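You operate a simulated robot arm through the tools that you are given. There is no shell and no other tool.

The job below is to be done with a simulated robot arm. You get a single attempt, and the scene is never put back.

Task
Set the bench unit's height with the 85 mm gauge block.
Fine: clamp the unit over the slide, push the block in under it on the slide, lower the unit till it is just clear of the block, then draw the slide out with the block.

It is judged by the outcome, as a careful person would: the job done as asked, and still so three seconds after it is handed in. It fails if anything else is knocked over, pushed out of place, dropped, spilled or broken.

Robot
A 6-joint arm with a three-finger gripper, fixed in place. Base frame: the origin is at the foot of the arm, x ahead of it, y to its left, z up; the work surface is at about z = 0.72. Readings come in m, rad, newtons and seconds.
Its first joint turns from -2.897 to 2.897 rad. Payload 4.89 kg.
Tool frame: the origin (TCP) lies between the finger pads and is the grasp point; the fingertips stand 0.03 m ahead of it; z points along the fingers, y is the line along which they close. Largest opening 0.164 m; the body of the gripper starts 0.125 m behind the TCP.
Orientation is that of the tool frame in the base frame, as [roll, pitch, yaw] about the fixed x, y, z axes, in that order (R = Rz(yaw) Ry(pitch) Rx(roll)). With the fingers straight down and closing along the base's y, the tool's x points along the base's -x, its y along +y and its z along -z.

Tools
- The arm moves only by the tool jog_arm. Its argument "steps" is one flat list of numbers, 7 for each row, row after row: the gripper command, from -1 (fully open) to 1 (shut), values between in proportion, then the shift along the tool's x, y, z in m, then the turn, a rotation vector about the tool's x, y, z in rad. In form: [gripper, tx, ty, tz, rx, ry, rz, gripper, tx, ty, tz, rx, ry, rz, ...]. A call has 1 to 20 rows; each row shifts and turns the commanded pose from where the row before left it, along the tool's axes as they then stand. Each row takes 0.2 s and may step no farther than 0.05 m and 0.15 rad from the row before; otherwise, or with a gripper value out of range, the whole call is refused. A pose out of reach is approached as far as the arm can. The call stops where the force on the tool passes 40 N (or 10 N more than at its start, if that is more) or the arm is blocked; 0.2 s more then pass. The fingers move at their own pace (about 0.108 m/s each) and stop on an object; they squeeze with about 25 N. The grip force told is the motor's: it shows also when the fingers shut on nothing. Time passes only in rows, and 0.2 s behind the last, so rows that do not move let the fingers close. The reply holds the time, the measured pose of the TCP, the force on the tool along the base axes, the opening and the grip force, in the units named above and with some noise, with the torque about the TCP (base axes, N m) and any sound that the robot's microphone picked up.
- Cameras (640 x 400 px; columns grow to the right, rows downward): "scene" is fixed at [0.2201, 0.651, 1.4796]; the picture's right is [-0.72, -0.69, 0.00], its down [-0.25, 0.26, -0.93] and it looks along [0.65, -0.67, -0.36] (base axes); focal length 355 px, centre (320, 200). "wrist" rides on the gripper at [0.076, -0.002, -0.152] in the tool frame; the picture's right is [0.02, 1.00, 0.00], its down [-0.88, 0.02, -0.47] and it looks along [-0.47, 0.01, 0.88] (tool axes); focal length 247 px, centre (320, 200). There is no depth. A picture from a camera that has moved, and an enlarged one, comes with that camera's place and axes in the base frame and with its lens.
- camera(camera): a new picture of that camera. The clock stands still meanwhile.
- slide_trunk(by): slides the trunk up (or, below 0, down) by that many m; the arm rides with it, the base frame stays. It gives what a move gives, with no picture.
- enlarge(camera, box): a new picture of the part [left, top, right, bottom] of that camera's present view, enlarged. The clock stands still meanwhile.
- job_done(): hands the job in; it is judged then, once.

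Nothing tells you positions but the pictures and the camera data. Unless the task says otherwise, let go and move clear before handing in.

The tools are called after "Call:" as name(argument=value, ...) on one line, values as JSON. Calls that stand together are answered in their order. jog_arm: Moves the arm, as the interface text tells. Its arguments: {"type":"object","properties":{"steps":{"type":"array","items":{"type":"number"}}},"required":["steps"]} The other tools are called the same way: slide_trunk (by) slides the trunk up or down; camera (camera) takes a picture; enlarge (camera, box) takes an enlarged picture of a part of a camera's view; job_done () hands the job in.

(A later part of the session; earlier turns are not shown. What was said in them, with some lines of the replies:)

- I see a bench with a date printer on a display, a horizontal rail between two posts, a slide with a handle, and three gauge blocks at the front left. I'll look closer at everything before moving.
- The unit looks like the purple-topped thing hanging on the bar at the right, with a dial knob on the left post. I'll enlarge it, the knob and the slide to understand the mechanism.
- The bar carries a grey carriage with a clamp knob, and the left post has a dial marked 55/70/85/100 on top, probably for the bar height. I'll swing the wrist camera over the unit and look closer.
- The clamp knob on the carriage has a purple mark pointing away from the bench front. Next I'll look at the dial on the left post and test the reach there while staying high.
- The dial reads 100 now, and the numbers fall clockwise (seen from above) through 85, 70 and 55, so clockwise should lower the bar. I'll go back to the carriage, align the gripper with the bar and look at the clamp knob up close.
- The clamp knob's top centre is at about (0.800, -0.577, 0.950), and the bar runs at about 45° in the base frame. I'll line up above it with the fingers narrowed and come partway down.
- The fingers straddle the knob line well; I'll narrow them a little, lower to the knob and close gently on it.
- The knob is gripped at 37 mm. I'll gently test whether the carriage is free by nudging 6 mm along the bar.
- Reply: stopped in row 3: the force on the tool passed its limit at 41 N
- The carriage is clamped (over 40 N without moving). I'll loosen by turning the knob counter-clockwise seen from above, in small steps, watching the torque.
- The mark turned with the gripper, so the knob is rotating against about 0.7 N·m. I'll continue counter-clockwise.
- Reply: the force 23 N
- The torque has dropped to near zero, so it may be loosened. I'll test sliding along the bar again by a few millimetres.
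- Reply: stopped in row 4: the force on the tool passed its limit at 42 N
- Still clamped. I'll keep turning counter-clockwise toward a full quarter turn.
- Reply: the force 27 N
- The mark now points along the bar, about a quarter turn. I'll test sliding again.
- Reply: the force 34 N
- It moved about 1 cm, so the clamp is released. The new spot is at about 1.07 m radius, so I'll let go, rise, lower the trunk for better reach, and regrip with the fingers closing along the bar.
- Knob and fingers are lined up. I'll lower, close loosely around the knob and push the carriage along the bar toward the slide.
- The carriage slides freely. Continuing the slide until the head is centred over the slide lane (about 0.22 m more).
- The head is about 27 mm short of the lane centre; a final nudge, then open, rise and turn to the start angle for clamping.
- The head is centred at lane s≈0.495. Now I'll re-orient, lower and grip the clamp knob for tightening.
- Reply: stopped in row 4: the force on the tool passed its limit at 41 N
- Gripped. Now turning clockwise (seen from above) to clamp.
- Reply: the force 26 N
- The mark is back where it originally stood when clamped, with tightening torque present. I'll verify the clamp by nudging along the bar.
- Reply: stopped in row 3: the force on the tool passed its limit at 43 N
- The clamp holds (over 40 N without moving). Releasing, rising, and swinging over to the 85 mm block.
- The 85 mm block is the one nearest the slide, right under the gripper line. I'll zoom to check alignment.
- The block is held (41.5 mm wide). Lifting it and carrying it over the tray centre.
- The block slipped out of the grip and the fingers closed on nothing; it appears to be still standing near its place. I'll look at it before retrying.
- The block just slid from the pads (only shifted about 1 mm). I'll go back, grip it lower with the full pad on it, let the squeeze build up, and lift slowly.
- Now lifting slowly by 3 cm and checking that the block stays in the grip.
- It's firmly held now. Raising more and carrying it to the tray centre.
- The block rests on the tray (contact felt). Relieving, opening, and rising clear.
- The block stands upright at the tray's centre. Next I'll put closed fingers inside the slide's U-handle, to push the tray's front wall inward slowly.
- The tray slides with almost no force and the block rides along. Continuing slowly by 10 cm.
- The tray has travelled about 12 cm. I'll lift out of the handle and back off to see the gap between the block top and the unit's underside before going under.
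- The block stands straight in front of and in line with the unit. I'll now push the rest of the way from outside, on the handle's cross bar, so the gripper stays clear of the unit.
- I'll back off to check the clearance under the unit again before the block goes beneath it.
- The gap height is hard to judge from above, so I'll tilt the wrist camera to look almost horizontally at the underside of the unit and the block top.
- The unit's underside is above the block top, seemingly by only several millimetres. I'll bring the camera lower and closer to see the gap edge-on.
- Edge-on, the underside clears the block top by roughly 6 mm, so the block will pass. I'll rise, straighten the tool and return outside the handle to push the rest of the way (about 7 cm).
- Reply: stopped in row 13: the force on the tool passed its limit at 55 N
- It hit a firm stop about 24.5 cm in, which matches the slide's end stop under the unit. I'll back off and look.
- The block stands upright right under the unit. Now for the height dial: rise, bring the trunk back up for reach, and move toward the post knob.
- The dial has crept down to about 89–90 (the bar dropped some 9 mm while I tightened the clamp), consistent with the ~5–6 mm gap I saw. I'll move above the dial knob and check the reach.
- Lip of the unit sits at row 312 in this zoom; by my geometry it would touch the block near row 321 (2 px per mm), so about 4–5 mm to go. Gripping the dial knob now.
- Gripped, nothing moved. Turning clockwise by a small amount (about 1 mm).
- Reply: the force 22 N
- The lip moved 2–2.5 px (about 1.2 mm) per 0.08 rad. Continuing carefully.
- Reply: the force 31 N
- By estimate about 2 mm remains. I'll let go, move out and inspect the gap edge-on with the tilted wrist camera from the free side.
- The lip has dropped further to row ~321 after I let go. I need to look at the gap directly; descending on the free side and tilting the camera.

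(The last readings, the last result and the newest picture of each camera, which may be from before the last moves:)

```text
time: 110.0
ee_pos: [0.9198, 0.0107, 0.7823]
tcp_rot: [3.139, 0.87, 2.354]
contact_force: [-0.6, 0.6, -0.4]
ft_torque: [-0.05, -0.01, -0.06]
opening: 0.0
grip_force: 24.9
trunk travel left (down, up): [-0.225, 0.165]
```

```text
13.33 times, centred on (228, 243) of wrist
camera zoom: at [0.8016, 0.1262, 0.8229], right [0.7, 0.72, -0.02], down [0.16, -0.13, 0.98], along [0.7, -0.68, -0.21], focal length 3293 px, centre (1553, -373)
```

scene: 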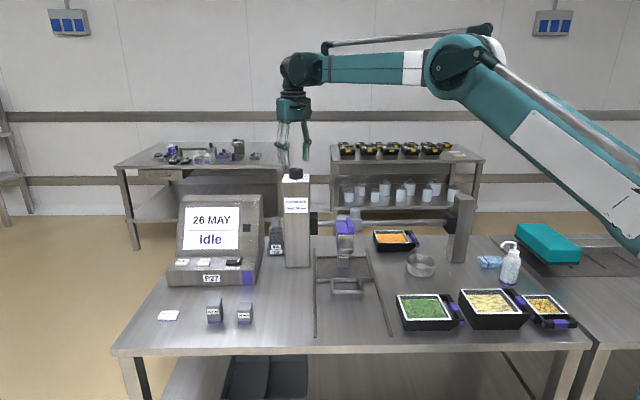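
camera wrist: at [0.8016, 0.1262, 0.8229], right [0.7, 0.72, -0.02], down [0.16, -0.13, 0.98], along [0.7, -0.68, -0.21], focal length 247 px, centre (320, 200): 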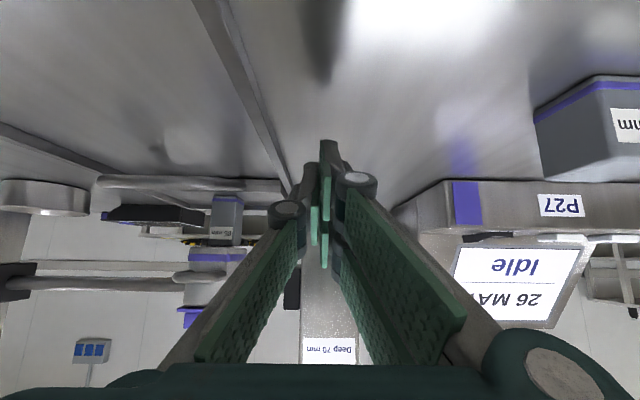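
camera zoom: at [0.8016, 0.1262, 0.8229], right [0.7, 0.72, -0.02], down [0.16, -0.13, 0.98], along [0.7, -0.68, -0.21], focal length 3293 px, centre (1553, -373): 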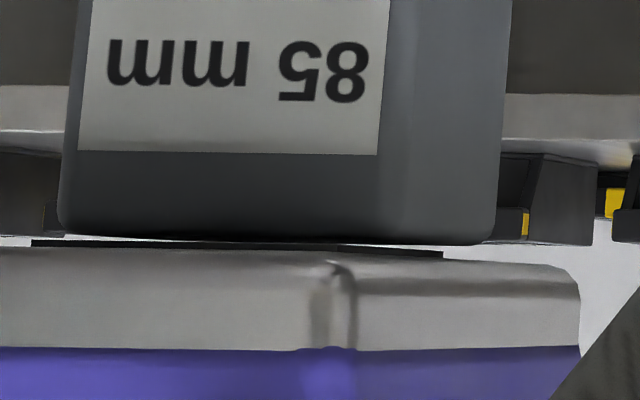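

Call:
enlarge(camera="wrist", box=[206, 240, 226, 252])

Call:
enlarge(camera="wrist", box=[224, 240, 244, 252])

```text
16.00 times, centred on (216, 246) of wrist
camera zoom: at [0.8016, 0.1262, 0.8229], right [0.7, 0.72, -0.02], down [0.16, -0.13, 0.98], along [0.7, -0.68, -0.21], focal length 3952 px, centre (1984, -536)
```

zoom: 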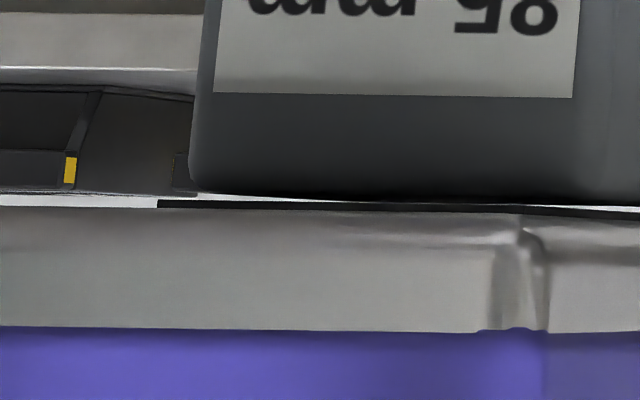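

```text
16.00 times, centred on (234, 246) of wrist
camera zoom: at [0.8016, 0.1262, 0.8229], right [0.7, 0.72, -0.02], down [0.16, -0.13, 0.98], along [0.7, -0.68, -0.21], focal length 3952 px, centre (1696, -536)
```

zoom: 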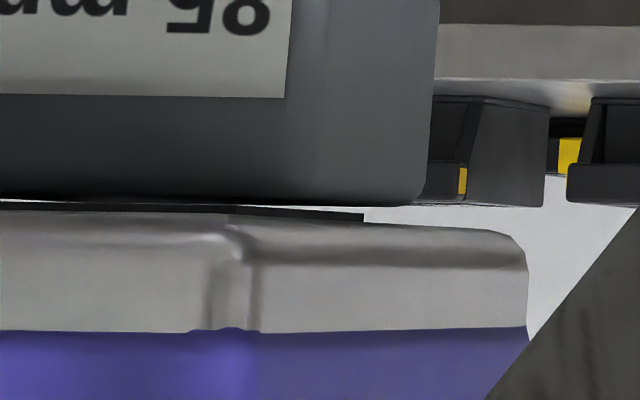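

I can see light between the block top and the black pad under the unit: the gap is roughly 0.5–1 mm, so it is just clear. I'll leave the dial alone and draw the slide out by hooking the handle's cross bar from inside.

Call:
jog_arm(steps=[1, -0.0267, 0, -0.0226, 0, 0, 0, 1, -0.0267, 0, -0.0226, 0, 0, 0, 1, -0.0267, 0, -0.0226, 0, 0, 0, 1, 0, 0, 0, 0, 0.145, 0, 1, 0, 0, 0, 0, 0.145, 0, 1, 0, 0, 0, 0, 0.145, 0, 1, 0, 0, 0, 0, 0.145, 0, 1, 0, 0, 0, 0, 0.145, 0, 1, 0, 0, 0, 0, 0.145, 0, 1, -0.0195, -0.0385, 0, 0, 0, 0, 1, -0.0195, -0.0385, 0, 0, 0, 0, 1, -0.0195, -0.0385, 0, 0, 0, 0, 1, -0.0195, -0.0385, 0, 0, 0, 0, 1, 0, 0, 0, 0, 0, 0])

Call:
camera(camera="wrist")

Call:
enlarge(camera="scene", box=[290, 190, 410, 350])

```text
time: 113.0
ee_pos: [0.8629, -0.1509, 0.8862]
tcp_rot: [3.139, -0.001, 2.357]
contact_force: [-0.6, 0.0, 0.3]
ft_torque: [0.06, -0.02, -0.04]
opening: 0.0001
grip_force: 24.9
trunk travel left (down, up): [-0.225, 0.165]
```

```text
taken
camera wrist: at [0.8075, -0.0999, 1.039], right [0.69, 0.72, 0.0], down [0.64, -0.61, 0.47], along [0.34, -0.33, -0.88], focal length 247 px, centre (320, 200)
```

wrist: 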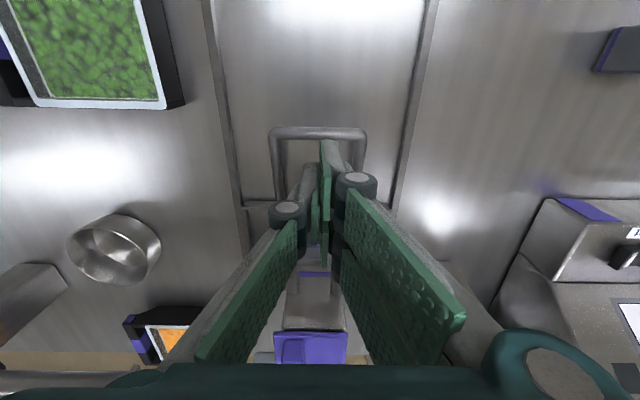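

```text
2.50 times, centred on (350, 270) of scene
camera zoom: at [0.2201, 0.651, 1.4796], right [-0.72, -0.69, 0.0], down [-0.25, 0.26, -0.93], along [0.65, -0.67, -0.36], focal length 887 px, centre (245, 25)
```

zoom: 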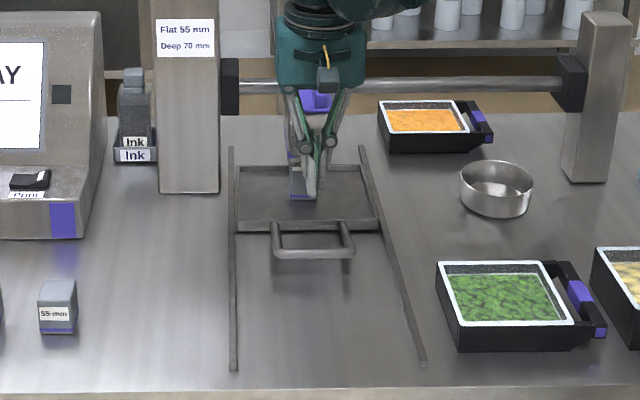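

Call:
jog_arm(steps=[1, -0.026, 0, 0, 0, 0, 0, 1, 0, 0, 0.04, 0, 0, 0, 1, 0, 0, 0.03, 0, 0, 0, 1, 0, 0, 0, 0, 0, 0])

Call:
camera(camera="wrist")

Call:
enlarge(camera="scene", box=[310, 210, 390, 310])

```text
time: 114.0
ee_pos: [0.8823, -0.1682, 0.8153]
tcp_rot: [3.138, 0.0, 2.356]
contact_force: [0.6, -0.2, 0.7]
ft_torque: [0.0, 0.07, -0.01]
opening: 0.0
grip_force: 24.8
trunk travel left (down, up): [-0.225, 0.165]
```

```text
taken
camera wrist: at [0.8279, -0.117, 0.9686], right [0.69, 0.72, 0.0], down [0.64, -0.61, 0.47], along [0.34, -0.33, -0.88], focal length 247 px, centre (320, 200)
```

wrist: 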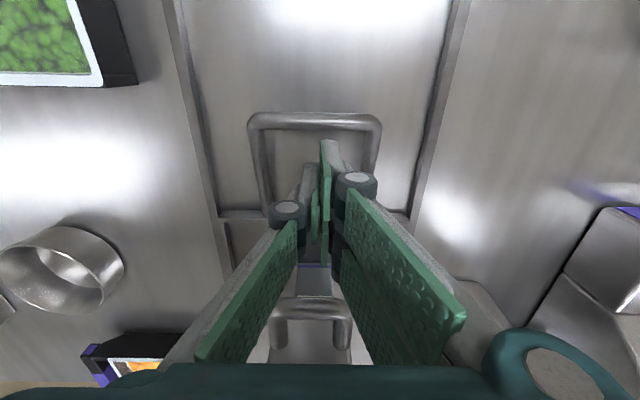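

```text
4.00 times, centred on (350, 260) of scene
camera zoom: at [0.2201, 0.651, 1.4796], right [-0.72, -0.69, 0.0], down [-0.25, 0.26, -0.93], along [0.65, -0.67, -0.36], focal length 1420 px, centre (200, -40)
```

zoom: 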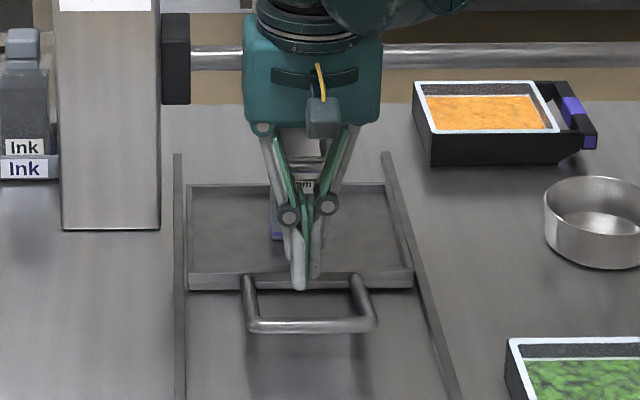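

Call:
jog_arm(steps=[1, 0, 0, 0.025, 0, 0, 0, 1, 0, 0, 0.023, 0, 0, 0, 1, 0.006, 0, 0, 0, 0, 0, 1, 0.006, 0, 0, 0, 0, 0, 1, 0.006, 0, 0, 0, 0, 0, 1, 0.006, 0, 0, 0, 0, 0, 1, 0.006, 0, 0, 0, 0, 0, 1, 0.006, 0, 0, 0, 0, 0, 1, 0.006, 0, 0, 0, 0, 0, 1, 0.006, 0, 0, 0, 0, 0, 1, 0, 0, 0, 0, 0, 0])

Call:
camera(camera="wrist")

Call:
enlarge(camera="scene", box=[310, 210, 390, 310])

```text
time: 116.4
ee_pos: [0.8497, -0.1343, 0.7715]
tcp_rot: [3.14, 0.0, 2.356]
contact_force: [-0.7, 1.2, 0.8]
ft_torque: [0.0, 0.02, 0.01]
opening: 0.0001
grip_force: 24.8
trunk travel left (down, up): [-0.225, 0.165]
```

```text
taken
camera wrist: at [0.7954, -0.0826, 0.9237], right [0.69, 0.72, 0.0], down [0.64, -0.61, 0.47], along [0.34, -0.33, -0.88], focal length 247 px, centre (320, 200)
```

wrist: 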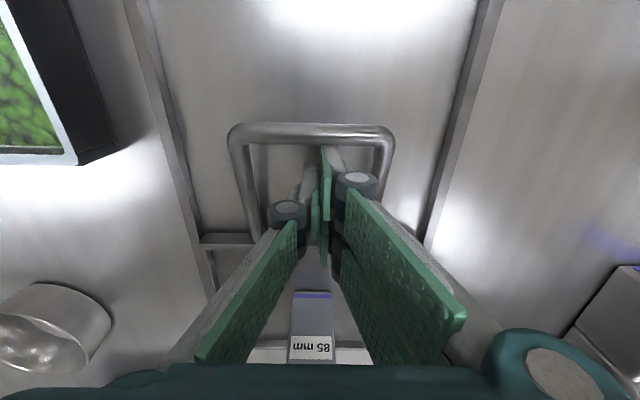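

```text
4.00 times, centred on (350, 260) of scene
camera zoom: at [0.2201, 0.651, 1.4796], right [-0.72, -0.69, 0.0], down [-0.25, 0.26, -0.93], along [0.65, -0.67, -0.36], focal length 1420 px, centre (200, -40)
```

zoom: 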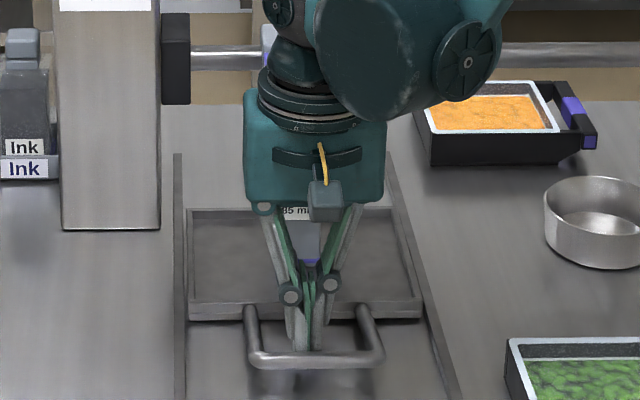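

The slide and block come out together freely. Continuing the draw.

Call:
jog_arm(steps=[1, 0.009, 0, 0, 0, 0, 0, 1, 0.009, 0, 0, 0, 0, 0, 1, 0.009, 0, 0, 0, 0, 0, 1, 0.009, 0, 0, 0, 0, 0, 1, 0.009, 0, 0, 0, 0, 0, 1, 0.009, 0, 0, 0, 0, 0, 1, 0.009, 0, 0, 0, 0, 0, 1, 0.009, 0, 0, 0, 0, 0, 1, 0.009, 0, 0, 0, 0, 0, 1, 0.009, 0, 0, 0, 0, 0, 1, 0.009, 0, 0, 0, 0, 0, 1, 0.009, 0, 0, 0, 0, 0, 1, 0.009, 0, 0, 0, 0, 0, 1, 0.009, 0, 0, 0, 0, 0, 1, 0.009, 0, 0, 0, 0, 0, 1, 0.009, 0, 0, 0, 0, 0, 1, 0.009, 0, 0, 0, 0, 0, 1, 0.009, 0, 0, 0, 0, 0, 1, 0, 0, 0, 0, 0, 0])

Call:
camera(camera="wrist")

Call:
enlarge(camera="scene", box=[290, 210, 410, 360])

```text
time: 120.4
ee_pos: [0.7357, -0.0194, 0.771]
tcp_rot: [3.139, 0.0, 2.356]
contact_force: [-0.5, -0.5, 0.1]
ft_torque: [0.0, 0.04, -0.01]
opening: 0.0001
grip_force: 24.7
trunk travel left (down, up): [-0.225, 0.165]
```

```text
taken
camera wrist: at [0.68, 0.0318, 0.9244], right [0.69, 0.72, 0.0], down [0.64, -0.61, 0.47], along [0.34, -0.33, -0.88], focal length 247 px, centre (320, 200)
```

wrist: 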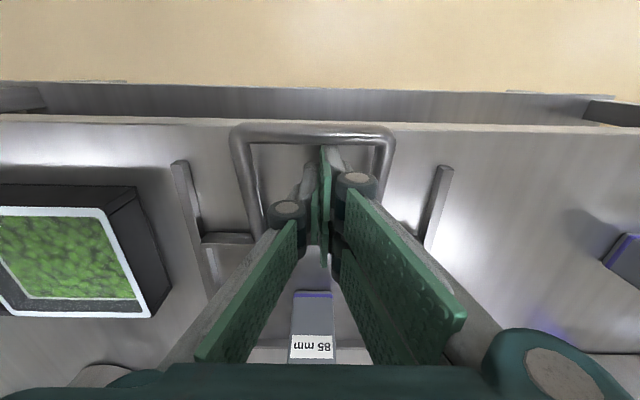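

```text
2.67 times, centred on (350, 285) of scene
camera zoom: at [0.2201, 0.651, 1.4796], right [-0.72, -0.69, 0.0], down [-0.25, 0.26, -0.93], along [0.65, -0.67, -0.36], focal length 946 px, centre (240, -27)
```

zoom: 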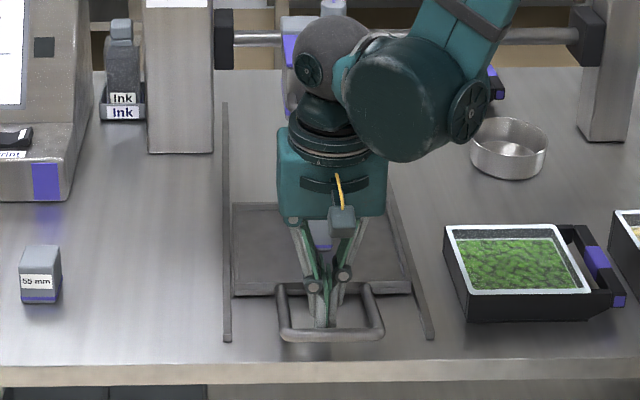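

Call:
jog_arm(steps=[1, 0.007, 0, 0, 0, 0, 0, 1, 0.007, 0, 0, 0, 0, 0, 1, 0.007, 0, 0, 0, 0, 0, 1, 0.007, 0, 0, 0, 0, 0, 1, 0.007, 0, 0, 0, 0, 0, 1, 0.007, 0, 0, 0, 0, 0, 1, 0.007, 0, 0, 0, 0, 0, 1, 0.007, 0, 0, 0, 0, 0, 1, 0.004, 0, 0, 0, 0, 0, 1, 0, 0, 0, 0, 0, 0])

Call:
enlarge(camera="scene", box=[290, 210, 410, 360])

Call:
camera(camera="wrist")

```text
time: 122.3
ee_pos: [0.7006, 0.0175, 0.7699]
tcp_rot: [3.139, 0.006, 2.353]
contact_force: [7.1, -7.7, 2.2]
ft_torque: [0.03, -0.03, 0.01]
opening: 0.0
grip_force: 24.8
trunk travel left (down, up): [-0.225, 0.165]
stopped in row 9: the force on the tool passed its limit at 50 N (the readings are from after the stop); the commanded pose is now the measured one
```

```text
2.67 times, centred on (350, 285) of scene
camera zoom: at [0.2201, 0.651, 1.4796], right [-0.72, -0.69, 0.0], down [-0.25, 0.26, -0.93], along [0.65, -0.67, -0.36], focal length 946 px, centre (240, -27)
```

zoom: 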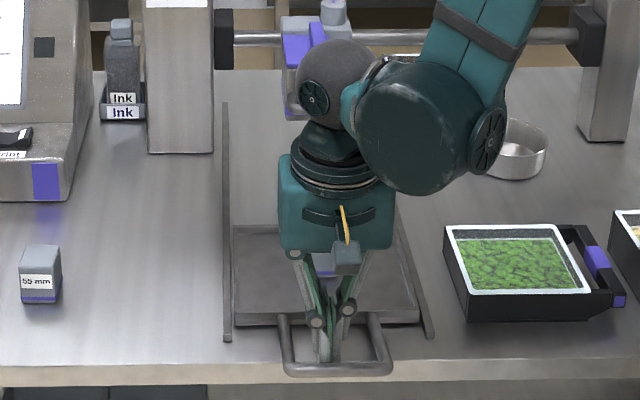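

```text
taken
camera wrist: at [0.6451, 0.0692, 0.9227], right [0.69, 0.72, 0.0], down [0.63, -0.61, 0.48], along [0.35, -0.33, -0.88], focal length 247 px, centre (320, 200)
```

wrist: 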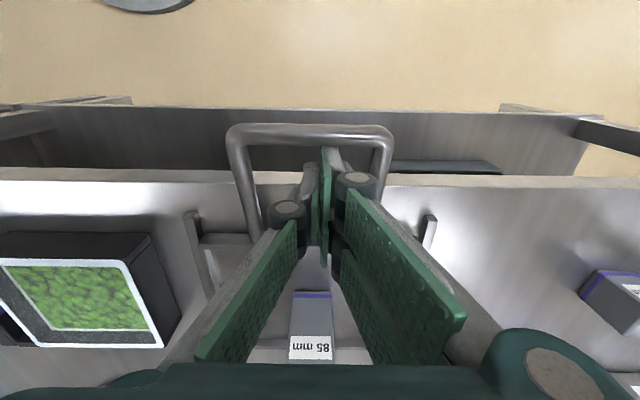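

The slide is fully out against its outer stop with the block standing on it. I'll ease off, lift clear and inspect everything.

Call:
jog_arm(steps=[1, -0.012, 0, 0, 0, 0, 0, 1, 0, 0, -0.03, 0, 0, 0, 1, 0, 0, -0.04, 0, 0, 0, 1, 0, 0, -0.04, 0, 0, 0, 1, 0, 0, -0.04, 0, 0, 0, 1, 0, -0.04, -0.02, 0, 0, 0, 1, 0, -0.045, 0, 0, 0, 0, 1, 0, -0.045, 0, 0, 0, 0, 1, 0, -0.045, 0, 0, 0, 0, 1, 0, -0.045, 0, 0, 0, 0, 1, 0, 0, 0, 0, 0, 0])

Call:
camera(camera="scene")

Call:
enlarge(camera="scene", box=[290, 190, 430, 360])

Call:
enlarge(camera="scene", box=[330, 215, 370, 265])

```text
time: 124.7
ee_pos: [0.5484, -0.1433, 0.9403]
tcp_rot: [3.14, 0.006, 2.355]
contact_force: [-0.3, 0.5, 0.1]
ft_torque: [0.01, -0.04, -0.01]
opening: 0.0
grip_force: 25.8
trunk travel left (down, up): [-0.225, 0.165]
```

```text
taken
```

scene: 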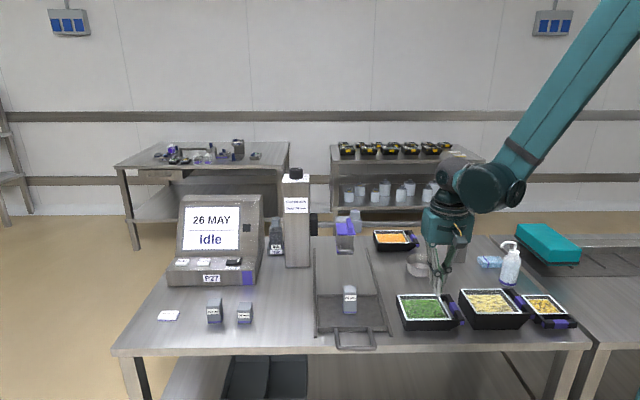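

```text
2.35 times, centred on (360, 275) of scene
camera zoom: at [0.2201, 0.651, 1.4796], right [-0.72, -0.69, 0.0], down [-0.25, 0.26, -0.93], along [0.65, -0.67, -0.36], focal length 835 px, centre (226, 24)
```

zoom: 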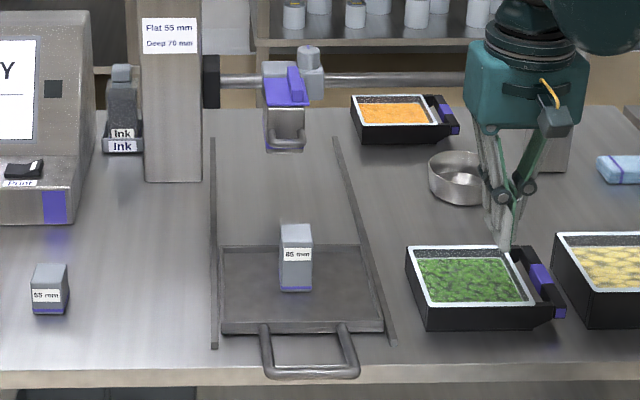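

```text
8.00 times, centred on (350, 240) of scene
camera zoom: at [0.2201, 0.651, 1.4796], right [-0.72, -0.69, 0.0], down [-0.25, 0.26, -0.93], along [0.65, -0.67, -0.36], focal length 2840 px, centre (80, -120)
```

zoom: 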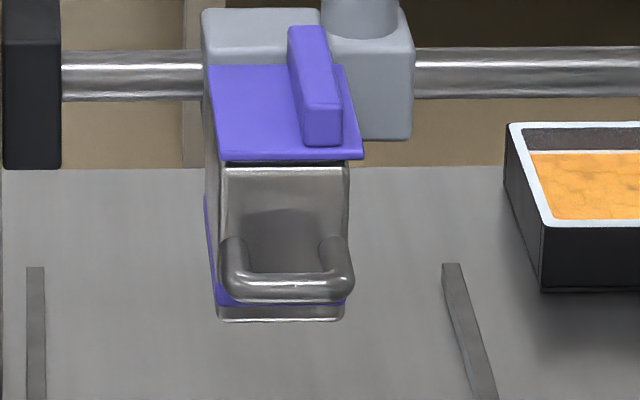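

Everything looks right: the unit is clamped over the slide, its height is unchanged after removing the block, and the slide is out with the 85 mm block standing on it. I'll raise the arm clear and do a last check.

Call:
jog_arm(steps=[1, 0, 0, -0.045, 0, 0, 0, 1, 0, 0, -0.045, 0, 0, 0, 1, 0, 0, -0.045, 0, 0, 0, 1, 0, 0, -0.045, 0, 0, 0, 1, 0, 0, -0.045, 0, 0, 0, 0, 0, 0, 0, 0, 0, 0, 0, 0, 0, 0, 0, 0, 0, 0, 0, 0, 0, 0, 0, 0])

Call:
camera(camera="scene")

Call:
enlarge(camera="scene", box=[330, 215, 370, 265])

Call:
enlarge(camera="scene", box=[270, 160, 320, 200])

```text
time: 126.5
ee_pos: [0.5481, -0.1406, 1.1624]
tcp_rot: [3.139, 0.005, 2.354]
contact_force: [0.1, -0.6, 0.9]
ft_torque: [0.01, 0.01, 0.0]
opening: 0.0818
grip_force: 0.0
trunk travel left (down, up): [-0.225, 0.165]
```

```text
taken
```

scene: 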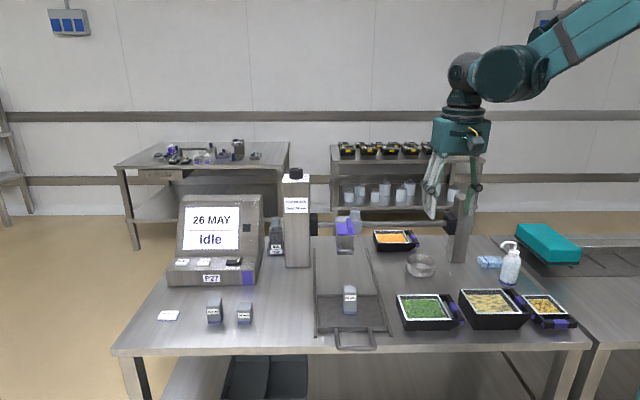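

```text
8.00 times, centred on (350, 240) of scene
camera zoom: at [0.2201, 0.651, 1.4796], right [-0.72, -0.69, 0.0], down [-0.25, 0.26, -0.93], along [0.65, -0.67, -0.36], focal length 2840 px, centre (80, -120)
```

zoom: 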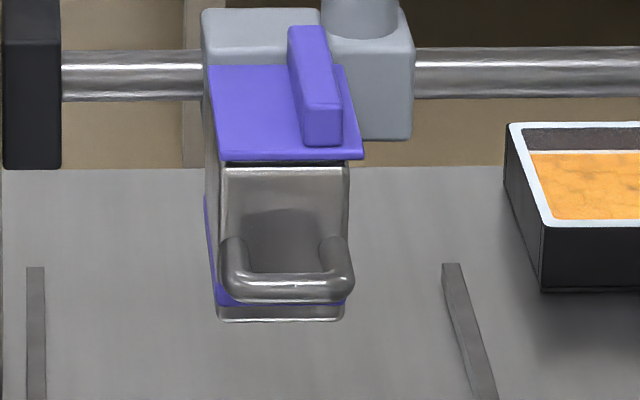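

```text
10.00 times, centred on (295, 180) of scene
camera zoom: at [0.2201, 0.651, 1.4796], right [-0.72, -0.69, 0.0], down [-0.25, 0.26, -0.93], along [0.65, -0.67, -0.36], focal length 3550 px, centre (570, 400)
```

zoom: 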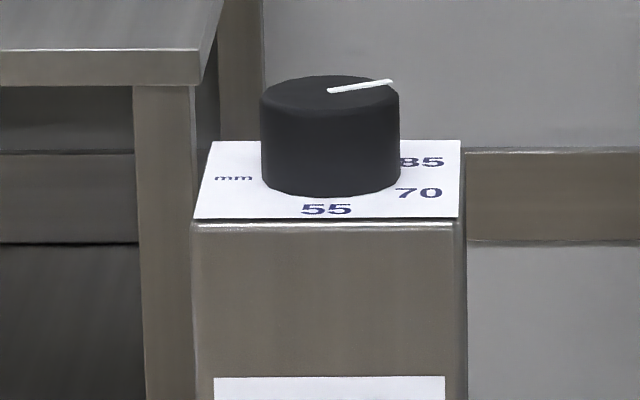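

The dial now points just about at 85, the unit is steady and clamped, and the slide is out with the block upright. Nothing else has moved and the arm is clear, so I'm handing in.

Call:
job_done()

```text
The job is handed in.
```

The bench unit is set to the 85 mm block. It is clamped over the slide, and I lowered it until a thin line of light, about 0.5–1 mm, showed above the block. The slide is drawn out to its stop with the block standing upright on it. I've handed the job in, but no verdict has come back yet.

- **Clamp:** after tightening, the unit did not move under a push of more than 40 N along the bar.
- **Height:** the bar dropped about 9 mm while I was tightening the clamp, before the block went under. It dropped another 2 mm or so when I let go of the dial. The final gap was measured after both. The height stayed the same once the block came out, and the dial now points to about 85.
- **Block:** on the first try it slipped out of the gripper without tipping, shifting about 1 mm. I gripped it lower and it held.
- **Slide:** it met its end stop firmly both going in and coming out (55 N and 50 N), and I stopped there each time.

Nothing else on the bench looks moved or knocked over, and the arm is clear.
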